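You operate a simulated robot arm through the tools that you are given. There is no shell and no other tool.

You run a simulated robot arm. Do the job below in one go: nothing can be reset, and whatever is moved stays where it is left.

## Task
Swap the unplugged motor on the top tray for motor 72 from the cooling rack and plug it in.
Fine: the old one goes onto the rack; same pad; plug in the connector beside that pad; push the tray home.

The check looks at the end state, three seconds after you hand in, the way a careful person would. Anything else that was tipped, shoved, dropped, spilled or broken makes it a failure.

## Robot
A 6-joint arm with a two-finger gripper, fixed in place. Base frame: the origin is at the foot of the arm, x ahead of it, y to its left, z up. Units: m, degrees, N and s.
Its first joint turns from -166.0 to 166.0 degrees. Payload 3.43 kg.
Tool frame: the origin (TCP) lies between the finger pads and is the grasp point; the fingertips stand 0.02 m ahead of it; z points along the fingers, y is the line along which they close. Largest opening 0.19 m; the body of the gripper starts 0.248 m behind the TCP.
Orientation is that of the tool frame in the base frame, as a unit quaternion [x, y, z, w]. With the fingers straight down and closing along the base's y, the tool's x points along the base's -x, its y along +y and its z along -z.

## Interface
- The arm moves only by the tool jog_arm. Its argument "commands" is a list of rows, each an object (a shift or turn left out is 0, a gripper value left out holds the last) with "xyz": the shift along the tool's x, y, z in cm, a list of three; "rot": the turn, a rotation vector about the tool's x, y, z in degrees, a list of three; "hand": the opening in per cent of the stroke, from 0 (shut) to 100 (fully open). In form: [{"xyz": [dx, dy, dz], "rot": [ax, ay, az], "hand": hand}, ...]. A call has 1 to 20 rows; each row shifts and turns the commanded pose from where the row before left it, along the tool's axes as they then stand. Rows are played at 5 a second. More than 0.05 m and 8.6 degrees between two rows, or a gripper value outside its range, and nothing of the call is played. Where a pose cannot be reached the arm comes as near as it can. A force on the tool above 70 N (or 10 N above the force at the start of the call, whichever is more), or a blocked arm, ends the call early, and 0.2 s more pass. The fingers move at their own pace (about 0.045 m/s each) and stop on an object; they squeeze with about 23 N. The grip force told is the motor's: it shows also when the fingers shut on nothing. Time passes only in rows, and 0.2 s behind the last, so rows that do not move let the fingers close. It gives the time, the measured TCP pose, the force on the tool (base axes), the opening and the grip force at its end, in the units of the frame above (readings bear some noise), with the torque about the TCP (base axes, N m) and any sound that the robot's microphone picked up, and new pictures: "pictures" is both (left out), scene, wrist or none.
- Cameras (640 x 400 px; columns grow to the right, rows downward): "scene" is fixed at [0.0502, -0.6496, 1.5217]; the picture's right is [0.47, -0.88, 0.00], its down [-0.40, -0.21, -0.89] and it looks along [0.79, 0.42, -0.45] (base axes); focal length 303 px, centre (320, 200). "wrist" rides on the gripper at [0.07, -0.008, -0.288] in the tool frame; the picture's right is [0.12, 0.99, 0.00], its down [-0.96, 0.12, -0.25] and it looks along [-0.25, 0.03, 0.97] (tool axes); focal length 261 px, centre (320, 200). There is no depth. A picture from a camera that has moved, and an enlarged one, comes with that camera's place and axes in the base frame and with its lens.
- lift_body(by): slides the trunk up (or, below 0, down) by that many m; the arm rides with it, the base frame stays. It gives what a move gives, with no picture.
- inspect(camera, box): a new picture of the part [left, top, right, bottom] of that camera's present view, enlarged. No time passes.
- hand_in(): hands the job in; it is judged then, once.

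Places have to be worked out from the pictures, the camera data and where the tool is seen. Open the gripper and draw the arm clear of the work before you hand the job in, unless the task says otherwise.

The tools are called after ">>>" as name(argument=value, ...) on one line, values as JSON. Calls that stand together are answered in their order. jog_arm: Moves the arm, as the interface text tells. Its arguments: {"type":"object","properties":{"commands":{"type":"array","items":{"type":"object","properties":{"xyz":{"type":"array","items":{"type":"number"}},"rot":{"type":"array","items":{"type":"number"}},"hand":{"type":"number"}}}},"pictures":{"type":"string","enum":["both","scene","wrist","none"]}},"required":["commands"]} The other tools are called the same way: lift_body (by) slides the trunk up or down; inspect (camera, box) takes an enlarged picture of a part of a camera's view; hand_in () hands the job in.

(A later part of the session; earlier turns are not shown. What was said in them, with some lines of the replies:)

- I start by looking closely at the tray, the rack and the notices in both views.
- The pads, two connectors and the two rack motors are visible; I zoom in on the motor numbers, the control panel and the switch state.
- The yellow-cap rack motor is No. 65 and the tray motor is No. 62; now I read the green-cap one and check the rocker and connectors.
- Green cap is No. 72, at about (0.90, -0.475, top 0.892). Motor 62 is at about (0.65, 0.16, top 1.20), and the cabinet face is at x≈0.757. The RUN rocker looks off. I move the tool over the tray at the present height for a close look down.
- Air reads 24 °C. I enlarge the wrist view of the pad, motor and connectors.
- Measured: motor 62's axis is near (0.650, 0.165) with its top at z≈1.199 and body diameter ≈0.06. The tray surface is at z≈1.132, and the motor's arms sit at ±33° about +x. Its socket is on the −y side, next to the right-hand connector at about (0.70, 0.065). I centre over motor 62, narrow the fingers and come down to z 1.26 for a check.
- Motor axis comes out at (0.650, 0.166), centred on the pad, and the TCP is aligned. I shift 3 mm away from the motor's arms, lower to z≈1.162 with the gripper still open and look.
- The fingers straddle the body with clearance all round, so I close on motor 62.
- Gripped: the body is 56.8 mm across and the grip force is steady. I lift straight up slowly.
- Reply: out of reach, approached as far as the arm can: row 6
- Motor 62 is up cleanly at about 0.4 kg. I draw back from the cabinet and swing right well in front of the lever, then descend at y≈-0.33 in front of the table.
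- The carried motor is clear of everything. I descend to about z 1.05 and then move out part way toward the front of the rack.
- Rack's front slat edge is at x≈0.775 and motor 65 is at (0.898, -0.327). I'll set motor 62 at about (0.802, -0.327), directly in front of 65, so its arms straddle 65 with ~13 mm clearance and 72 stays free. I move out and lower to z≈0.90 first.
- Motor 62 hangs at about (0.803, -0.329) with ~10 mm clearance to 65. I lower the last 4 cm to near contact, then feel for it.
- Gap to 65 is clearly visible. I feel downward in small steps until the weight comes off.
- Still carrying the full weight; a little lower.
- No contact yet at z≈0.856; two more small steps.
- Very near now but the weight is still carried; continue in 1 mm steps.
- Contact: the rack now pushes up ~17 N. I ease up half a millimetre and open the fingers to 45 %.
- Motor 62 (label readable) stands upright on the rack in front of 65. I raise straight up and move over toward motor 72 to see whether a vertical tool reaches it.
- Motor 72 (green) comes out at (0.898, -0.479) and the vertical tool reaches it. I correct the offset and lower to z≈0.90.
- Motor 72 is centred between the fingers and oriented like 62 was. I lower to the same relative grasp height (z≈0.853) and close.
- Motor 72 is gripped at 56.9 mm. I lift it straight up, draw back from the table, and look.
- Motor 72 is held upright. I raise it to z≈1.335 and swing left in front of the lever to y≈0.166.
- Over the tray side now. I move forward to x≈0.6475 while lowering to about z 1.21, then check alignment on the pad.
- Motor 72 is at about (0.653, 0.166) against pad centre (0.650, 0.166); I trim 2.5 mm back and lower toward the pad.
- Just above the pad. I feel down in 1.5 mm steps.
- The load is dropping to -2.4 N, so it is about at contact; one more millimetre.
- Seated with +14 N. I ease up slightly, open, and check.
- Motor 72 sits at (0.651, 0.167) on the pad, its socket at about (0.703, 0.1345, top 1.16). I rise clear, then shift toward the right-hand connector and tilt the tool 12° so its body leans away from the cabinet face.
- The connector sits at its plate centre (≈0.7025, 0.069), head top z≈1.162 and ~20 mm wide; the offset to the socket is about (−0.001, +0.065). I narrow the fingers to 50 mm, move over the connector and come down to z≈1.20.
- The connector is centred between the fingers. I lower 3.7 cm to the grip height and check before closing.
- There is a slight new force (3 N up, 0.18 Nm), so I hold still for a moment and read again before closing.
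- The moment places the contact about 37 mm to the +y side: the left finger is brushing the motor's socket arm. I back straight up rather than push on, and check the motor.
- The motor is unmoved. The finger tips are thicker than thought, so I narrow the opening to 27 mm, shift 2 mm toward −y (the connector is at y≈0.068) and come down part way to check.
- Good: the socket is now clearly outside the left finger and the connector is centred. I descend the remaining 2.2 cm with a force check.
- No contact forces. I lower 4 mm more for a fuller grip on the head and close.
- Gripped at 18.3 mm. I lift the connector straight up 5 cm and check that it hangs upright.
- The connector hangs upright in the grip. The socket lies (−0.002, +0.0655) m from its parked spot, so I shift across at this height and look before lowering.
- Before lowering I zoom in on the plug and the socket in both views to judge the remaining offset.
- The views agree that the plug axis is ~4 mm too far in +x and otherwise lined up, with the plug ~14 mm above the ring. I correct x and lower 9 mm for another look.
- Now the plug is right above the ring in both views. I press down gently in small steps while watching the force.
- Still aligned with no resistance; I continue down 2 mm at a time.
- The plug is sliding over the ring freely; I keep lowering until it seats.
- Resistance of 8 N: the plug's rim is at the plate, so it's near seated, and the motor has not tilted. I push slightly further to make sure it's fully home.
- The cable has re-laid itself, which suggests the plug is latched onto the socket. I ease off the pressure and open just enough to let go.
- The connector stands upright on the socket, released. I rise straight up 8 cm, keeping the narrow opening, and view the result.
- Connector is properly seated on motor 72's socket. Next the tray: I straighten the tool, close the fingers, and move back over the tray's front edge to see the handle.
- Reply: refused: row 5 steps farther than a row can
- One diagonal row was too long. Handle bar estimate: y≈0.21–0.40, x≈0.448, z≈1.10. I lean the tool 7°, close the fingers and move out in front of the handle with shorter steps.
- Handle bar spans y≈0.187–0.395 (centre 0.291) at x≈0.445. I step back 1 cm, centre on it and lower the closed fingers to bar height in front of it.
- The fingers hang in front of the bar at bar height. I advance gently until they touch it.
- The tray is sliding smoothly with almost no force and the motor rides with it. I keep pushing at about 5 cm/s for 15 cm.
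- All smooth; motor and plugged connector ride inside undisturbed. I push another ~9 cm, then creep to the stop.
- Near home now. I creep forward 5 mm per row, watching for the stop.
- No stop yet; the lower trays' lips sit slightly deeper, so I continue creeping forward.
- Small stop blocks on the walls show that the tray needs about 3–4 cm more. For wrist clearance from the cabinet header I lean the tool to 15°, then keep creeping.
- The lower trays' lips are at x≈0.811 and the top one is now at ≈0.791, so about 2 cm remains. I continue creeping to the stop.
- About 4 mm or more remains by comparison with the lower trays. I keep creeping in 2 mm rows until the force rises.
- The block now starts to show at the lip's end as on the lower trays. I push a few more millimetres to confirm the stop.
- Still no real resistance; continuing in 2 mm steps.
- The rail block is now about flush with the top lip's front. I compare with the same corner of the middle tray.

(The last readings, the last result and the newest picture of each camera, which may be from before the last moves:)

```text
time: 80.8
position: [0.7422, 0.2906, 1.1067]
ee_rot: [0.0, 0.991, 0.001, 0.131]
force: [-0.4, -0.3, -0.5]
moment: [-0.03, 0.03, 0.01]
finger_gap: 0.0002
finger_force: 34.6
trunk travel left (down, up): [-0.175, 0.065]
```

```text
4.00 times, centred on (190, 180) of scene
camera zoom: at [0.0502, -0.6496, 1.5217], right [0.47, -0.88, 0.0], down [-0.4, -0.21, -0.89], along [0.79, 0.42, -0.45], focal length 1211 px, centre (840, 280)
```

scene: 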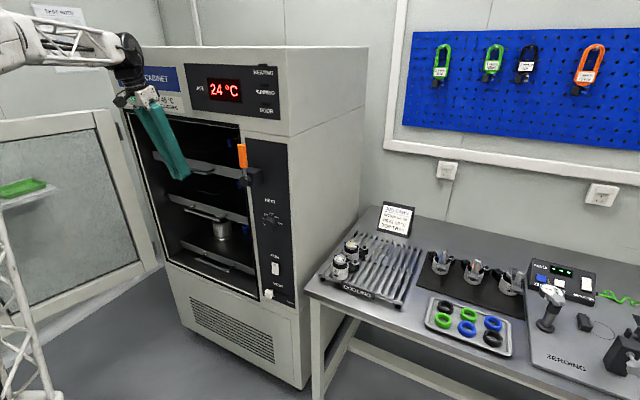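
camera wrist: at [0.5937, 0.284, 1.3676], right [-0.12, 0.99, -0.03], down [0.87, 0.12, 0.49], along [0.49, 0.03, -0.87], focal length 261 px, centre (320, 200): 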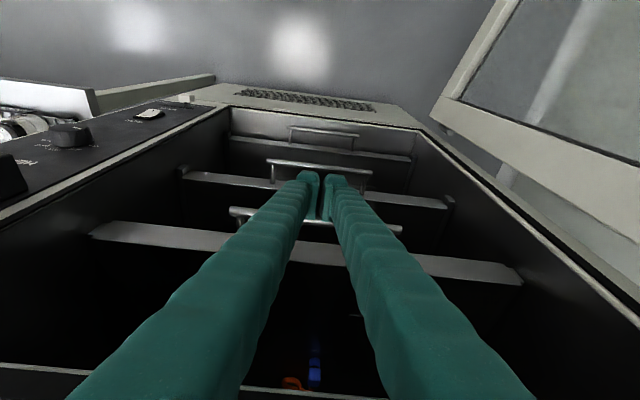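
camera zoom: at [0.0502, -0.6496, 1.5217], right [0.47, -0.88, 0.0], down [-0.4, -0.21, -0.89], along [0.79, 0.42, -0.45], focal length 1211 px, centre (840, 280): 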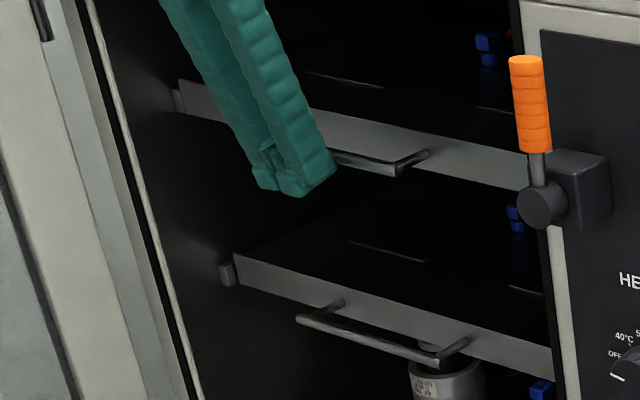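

Re-measuring the lip faces: lower trays are at x≈0.831 and the top one at ≈0.819, so about 12 mm remains. I continue pushing slowly.

>>> jog_arm(commands=[{"xyz": [-0.2, 0, 0.05]}, {"xyz": [-0.2, 0, 0.05]}, {"xyz": [-0.2, 0, 0.05]}, {"xyz": [-0.2, 0, 0.05]}, {"xyz": [0, 0, 0]}], pictures="none")

>>> inspect(camera="wrist", box=[450, 230, 550, 310])

```text
time: 82.0
position: [0.75, 0.2907, 1.1081]
ee_rot: [0.0, 0.992, 0.001, 0.13]
force: [0.5, -0.4, -0.3]
moment: [0.0, -0.01, -0.02]
finger_gap: 0.0
finger_force: 33.9
trunk travel left (down, up): [-0.175, 0.065]
```

```text
5.00 times, centred on (500, 270) of wrist
camera zoom: at [0.6075, 0.2843, 1.3677], right [-0.11, 0.99, -0.03], down [0.87, 0.12, 0.49], along [0.49, 0.03, -0.87], focal length 1303 px, centre (-580, -150)
```

zoom: 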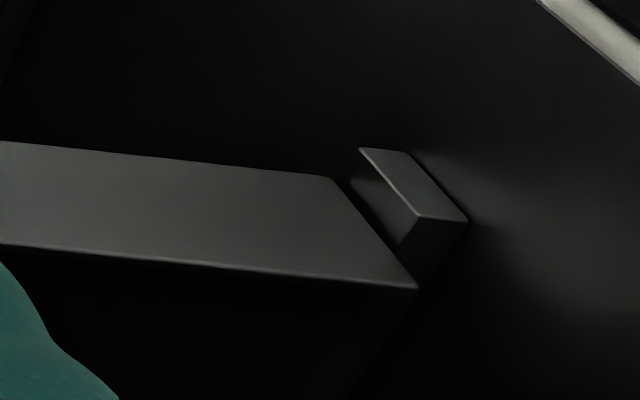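

The lip is now at x≈0.832, like the others (it seems to have been drawn in). I press forward slightly to confirm it is against its stop.

>>> jog_arm(commands=[{"xyz": [-0.2, 0, 0.05]}, {"xyz": [-0.2, 0, 0.05]}, {"xyz": [0, 0, 0]}], pictures="both")

>>> inspect(camera="wrist", box=[450, 230, 550, 310])

>>> inspect(camera="wrist", box=[410, 170, 470, 220])

>>> inspect(camera="scene", box=[140, 120, 260, 220])

```text
time: 82.8
position: [0.7545, 0.2907, 1.1057]
ee_rot: [0.0, 0.991, 0.0, 0.13]
force: [-1.6, 0.0, -0.9]
moment: [0.05, 0.01, -0.01]
finger_gap: 0.0058
finger_force: 34.2
trunk travel left (down, up): [-0.175, 0.065]
camera wrist: at [0.6113, 0.2837, 1.3679], right [-0.12, 0.99, -0.03], down [0.87, 0.12, 0.49], along [0.49, 0.03, -0.87], focal length 261 px, centre (320, 200)
```

scene: 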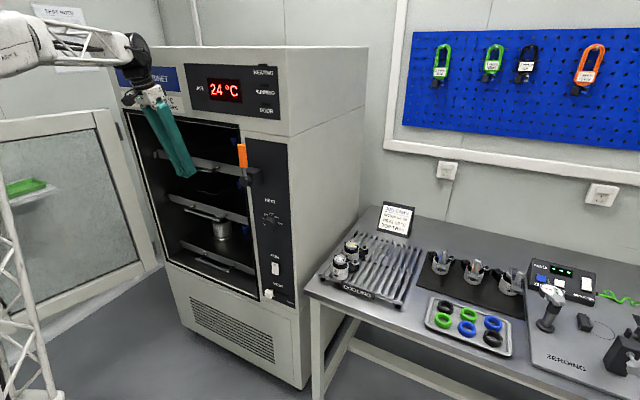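
wrist: 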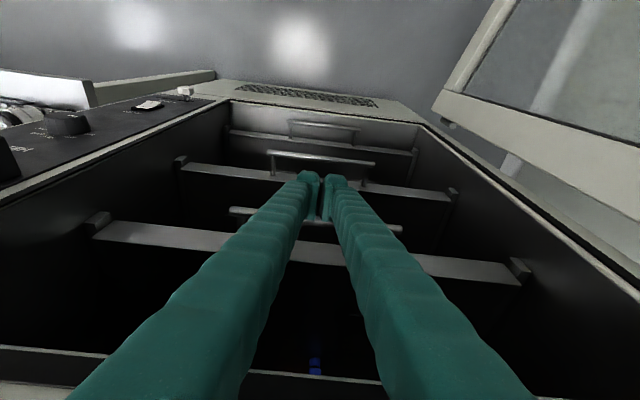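

```text
5.00 times, centred on (500, 270) of wrist
camera zoom: at [0.6113, 0.2837, 1.3679], right [-0.12, 0.99, -0.03], down [0.87, 0.12, 0.49], along [0.49, 0.03, -0.87], focal length 1303 px, centre (-580, -150)
```

zoom: 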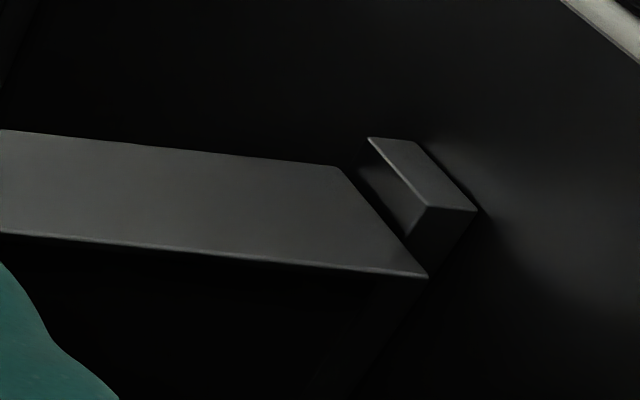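

```text
8.00 times, centred on (440, 195) of wrist
camera zoom: at [0.6113, 0.2837, 1.3679], right [-0.12, 0.99, -0.03], down [0.87, 0.12, 0.49], along [0.49, 0.03, -0.87], focal length 2085 px, centre (-640, 240)
```

zoom: 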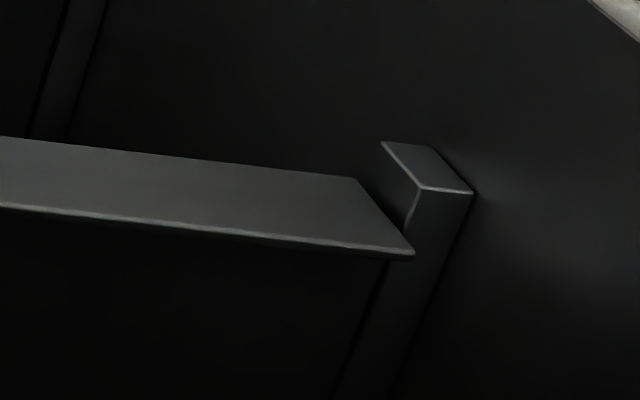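

```text
4.00 times, centred on (200, 170) of scene
camera zoom: at [0.0502, -0.6496, 1.5217], right [0.47, -0.88, 0.0], down [-0.4, -0.21, -0.89], along [0.79, 0.42, -0.45], focal length 1211 px, centre (800, 320)
```

zoom: 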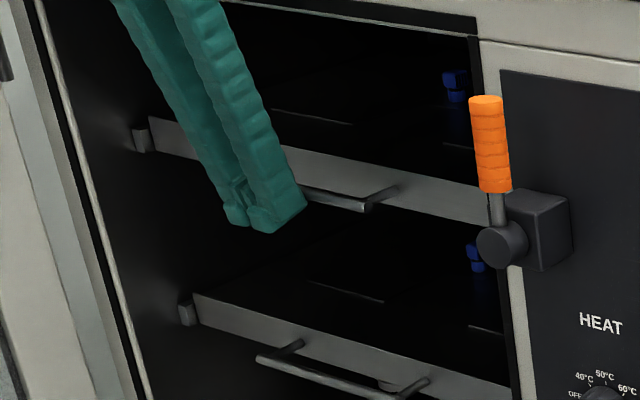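

The top lip now matches the middle tray within about a millimetre. One more 2 mm nudge to feel for the stop.

>>> jog_arm(commands=[{"xyz": [-0.2, 0, 0.05]}, {"xyz": [0, 0, 0]}], pictures="none")

>>> inspect(camera="wrist", box=[450, 230, 550, 310])

```text
time: 83.4
position: [0.755, 0.2908, 1.1067]
ee_rot: [0.0, 0.992, 0.001, 0.13]
force: [-25.2, -6.0, -3.5]
moment: [-0.02, 0.06, -0.14]
finger_gap: 0.0059
finger_force: 33.8
trunk travel left (down, up): [-0.175, 0.065]
```

```text
5.00 times, centred on (500, 270) of wrist
camera zoom: at [0.612, 0.2838, 1.3682], right [-0.12, 0.99, -0.03], down [0.87, 0.12, 0.49], along [0.49, 0.03, -0.87], focal length 1303 px, centre (-580, -150)
```

zoom: 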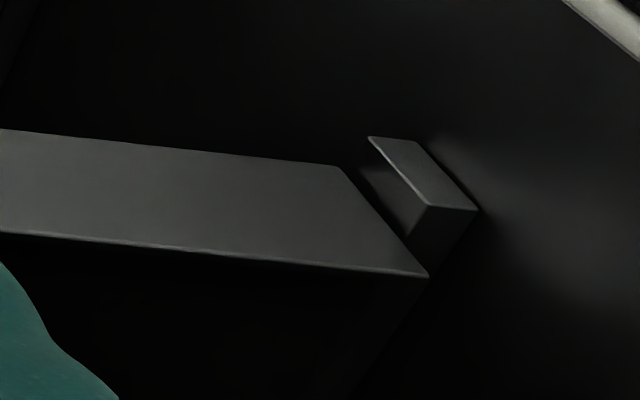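

Solid stop at −25 N: the tray is home. I back straight off along −x and check that the tray stays.

>>> jog_arm(commands=[{"xyz": [0.3, 0, -0.08]}, {"xyz": [0.5, 0, -0.13]}, {"xyz": [1, 0, -0.26]}, {"xyz": [2, 0, -0.52]}, {"xyz": [3, 0, -0.78]}, {"xyz": [3, 0, -0.78]}, {"xyz": [0, 0, 0]}], pictures="both")

>>> inspect(camera="scene", box=[130, 110, 260, 220])

>>> inspect(camera="wrist", box=[200, 140, 560, 400])

```text
time: 85.0
position: [0.6552, 0.2909, 1.1073]
ee_rot: [0.0, 0.991, 0.0, 0.131]
force: [-0.2, 0.4, -0.7]
moment: [0.03, -0.01, 0.02]
finger_gap: 0.0003
finger_force: 34.6
trunk travel left (down, up): [-0.175, 0.065]
camera wrist: at [0.5117, 0.2837, 1.3681], right [-0.11, 0.99, -0.03], down [0.87, 0.12, 0.49], along [0.49, 0.03, -0.87], focal length 261 px, centre (320, 200)
```

scene: 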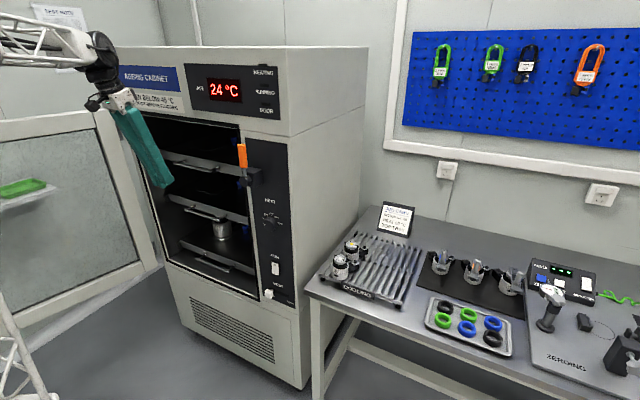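
wrist: 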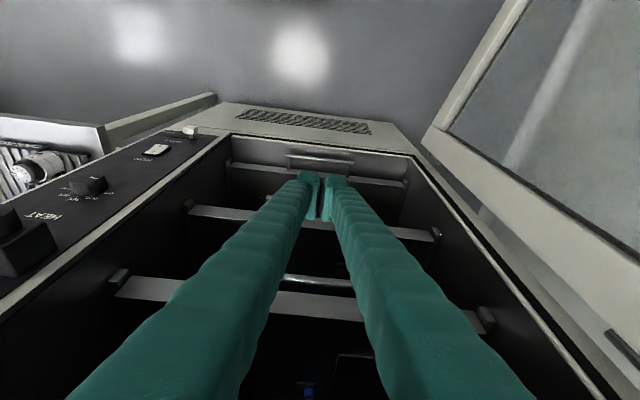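

```text
3.64 times, centred on (195, 165) of scene
camera zoom: at [0.0502, -0.6496, 1.5217], right [0.47, -0.88, 0.0], down [-0.4, -0.21, -0.89], along [0.79, 0.42, -0.45], focal length 1101 px, centre (774, 327)
```

zoom: 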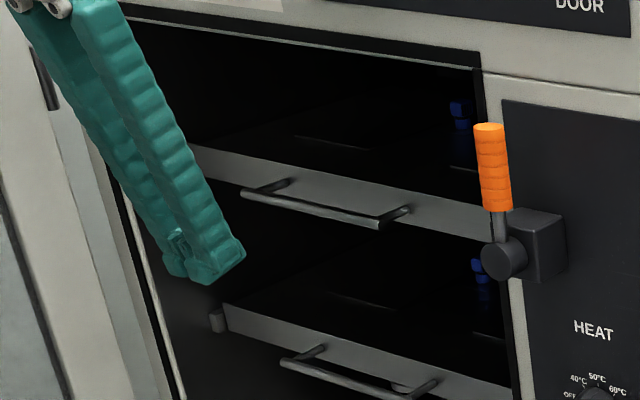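

```text
1.54 times, centred on (380, 270) of wrist
camera zoom: at [0.5117, 0.2837, 1.3681], right [-0.11, 0.99, -0.03], down [0.87, 0.12, 0.49], along [0.49, 0.03, -0.87], focal length 401 px, centre (228, 92)
```

zoom: 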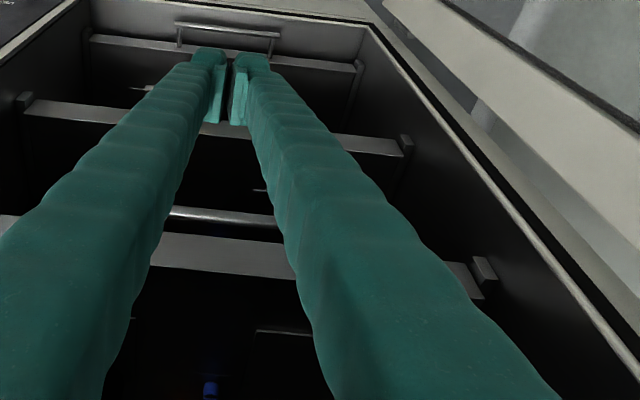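

The tray stays home, flush with the others. I open the gripper, step back and tilt up to look inside and confirm the motor and connector rode in undisturbed.

>>> jog_arm(commands=[{"xyz": [4, 0, -1.07]}, {"xyz": [4, 0, -1.07], "hand": 100}, {"xyz": [0, -4, 0]}, {"xyz": [0, -4, 0]}, {"xyz": [0, -4, 0]}, {"rot": [0, -5, 0]}, {"rot": [0, -5, 0]}, {"rot": [0, -5, 0]}, {"rot": [0, -5, 0]}, {"xyz": [0, 0, 0]}], pictures="both")

>>> inspect(camera="wrist", box=[240, 270, 420, 400])

>>> inspect(camera="scene", box=[130, 110, 260, 220])

```text
time: 87.2
position: [0.5713, 0.1713, 1.1059]
ee_rot: [0.0, 0.954, 0.001, 0.301]
force: [0.0, -0.1, 0.1]
moment: [-0.04, -0.01, -0.02]
finger_gap: 0.178
finger_force: 0.1
trunk travel left (down, up): [-0.175, 0.065]
camera wrist: at [0.3493, 0.1635, 1.3024], right [-0.1, 0.99, -0.07], down [0.65, 0.12, 0.76], along [0.76, 0.03, -0.65], focal length 261 px, centre (320, 200)
```

scene: 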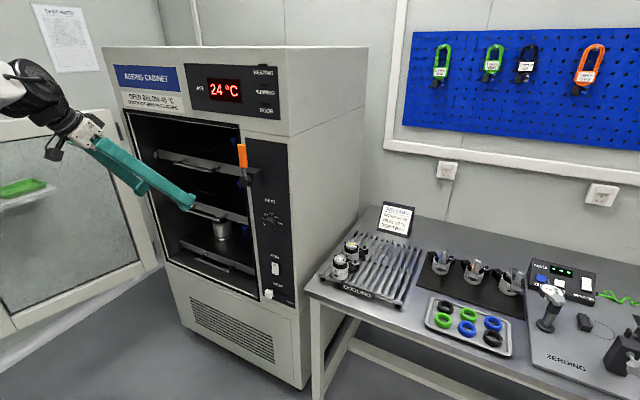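
wrist: 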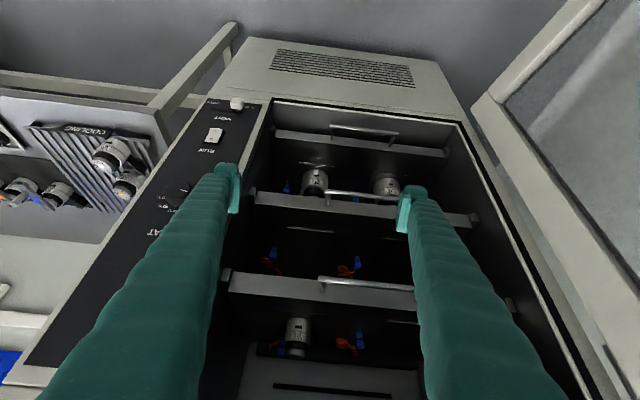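

```text
3.08 times, centred on (330, 335) of wrist
camera zoom: at [0.3493, 0.1635, 1.3024], right [-0.1, 0.99, -0.07], down [0.65, 0.12, 0.76], along [0.76, 0.03, -0.65], focal length 802 px, centre (289, -215)
```

zoom: 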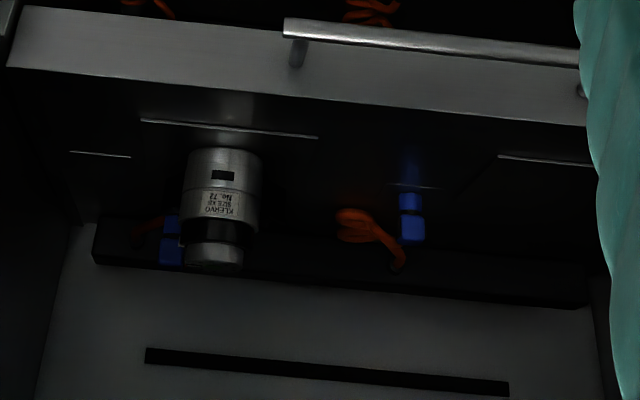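

```text
3.64 times, centred on (195, 165) of scene
camera zoom: at [0.0502, -0.6496, 1.5217], right [0.47, -0.88, 0.0], down [-0.4, -0.21, -0.89], along [0.79, 0.42, -0.45], focal length 1101 px, centre (774, 327)
```

zoom: 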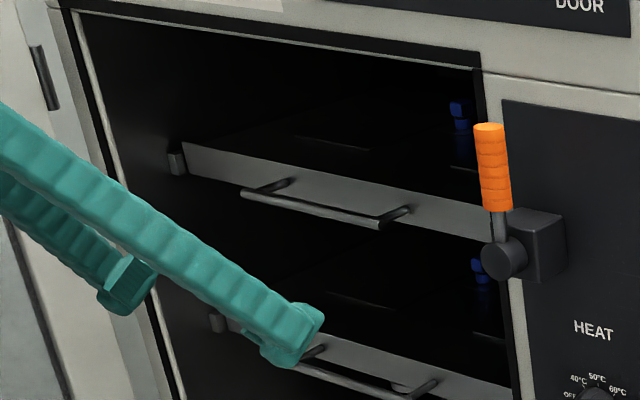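

Motor 72 stands upright on its pad with the blue plug on its socket, and the tray is home. I withdraw the open gripper back and up, straighten it, and take a final look at the whole scene.

>>> jog_arm(commands=[{"xyz": [0, 0, -4]}, {"xyz": [0, 0, -4]}, {"xyz": [0, 0, -4]}, {"xyz": [0, 0, -4], "rot": [0, 5, 0]}, {"xyz": [0, 0, -2], "rot": [0, 5, 0]}, {"rot": [0, 6, 0]}, {"rot": [0, 6, 0]}, {"rot": [0, 6, 0]}, {"rot": [0, 7, 0]}, {"xyz": [0, 0, 0]}], pictures="both")

>>> inspect(camera="scene", box=[310, 200, 450, 310])

>>> inspect(camera="scene", box=[120, 60, 300, 220])

```text
time: 89.4
position: [0.4708, 0.1708, 1.2542]
ee_rot: [0.0, 1.0, 0.0, -0.001]
force: [0.3, 1.0, -0.6]
moment: [-0.05, 0.07, 0.02]
finger_gap: 0.1899
finger_force: 0.1
trunk travel left (down, up): [-0.175, 0.065]
camera wrist: at [0.4007, 0.1638, 1.5431], right [-0.12, 0.99, 0.0], down [0.96, 0.12, 0.25], along [0.24, 0.03, -0.97], focal length 261 px, centre (320, 200)
```

scene: 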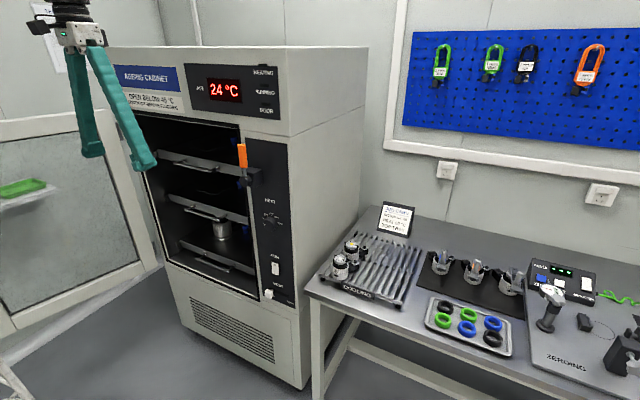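
wrist: 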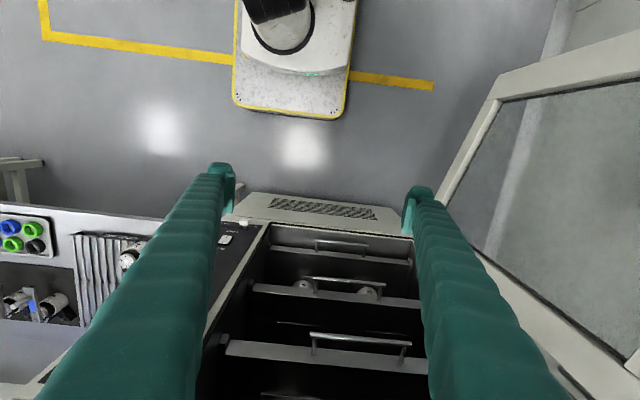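

```text
3.64 times, centred on (380, 255) of scene
camera zoom: at [0.0502, -0.6496, 1.5217], right [0.47, -0.88, 0.0], down [-0.4, -0.21, -0.89], along [0.79, 0.42, -0.45], focal length 1101 px, centre (102, 0)
```

zoom: 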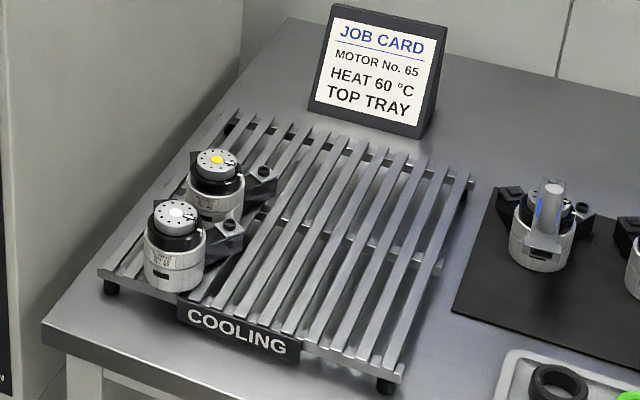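

```text
2.50 times, centred on (210, 140) of scene
camera zoom: at [0.0502, -0.6496, 1.5217], right [0.47, -0.88, 0.0], down [-0.4, -0.21, -0.89], along [0.79, 0.42, -0.45], focal length 757 px, centre (595, 350)
```

zoom: 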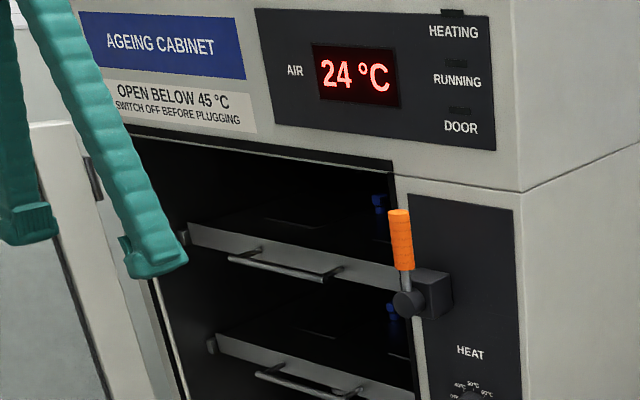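

Everything is where it should be. Motor 62 is on the rack beside 65, 72 is on the same pad and plugged in, the tray is home, and the gripper is open and clear. I hand the job in.

>>> hand_in()

```text
The job is handed in.
```

The swap is done and handed in. Motor 72 now sits on the pad that motor 62 was on, and the connector beside that pad is plugged into it. The top tray is pushed home against its stop.

- **Old motor:** Motor 62 stands upright on the cooling rack, just in front of motor 65. It is about a centimetre clear of 65.
- **Connector:** it pushed down onto motor 72's socket and stayed there when I let go. In my last look inside, the blue plug was still beside the motor, though the motor partly hid it.
- **Tray:** its front lines up with the two lower trays, and a final nudge met firm resistance.
- **Contact along the way:** on my first approach to the connector, a finger touched motor 72's socket arm with about 4 N. I backed off, and the motor had not visibly moved.

The job card asks for motor 65; I followed your instruction for 72. The air display read 24 °C throughout, and the run switch looked off in the pictures; I did not touch any cabinet controls.
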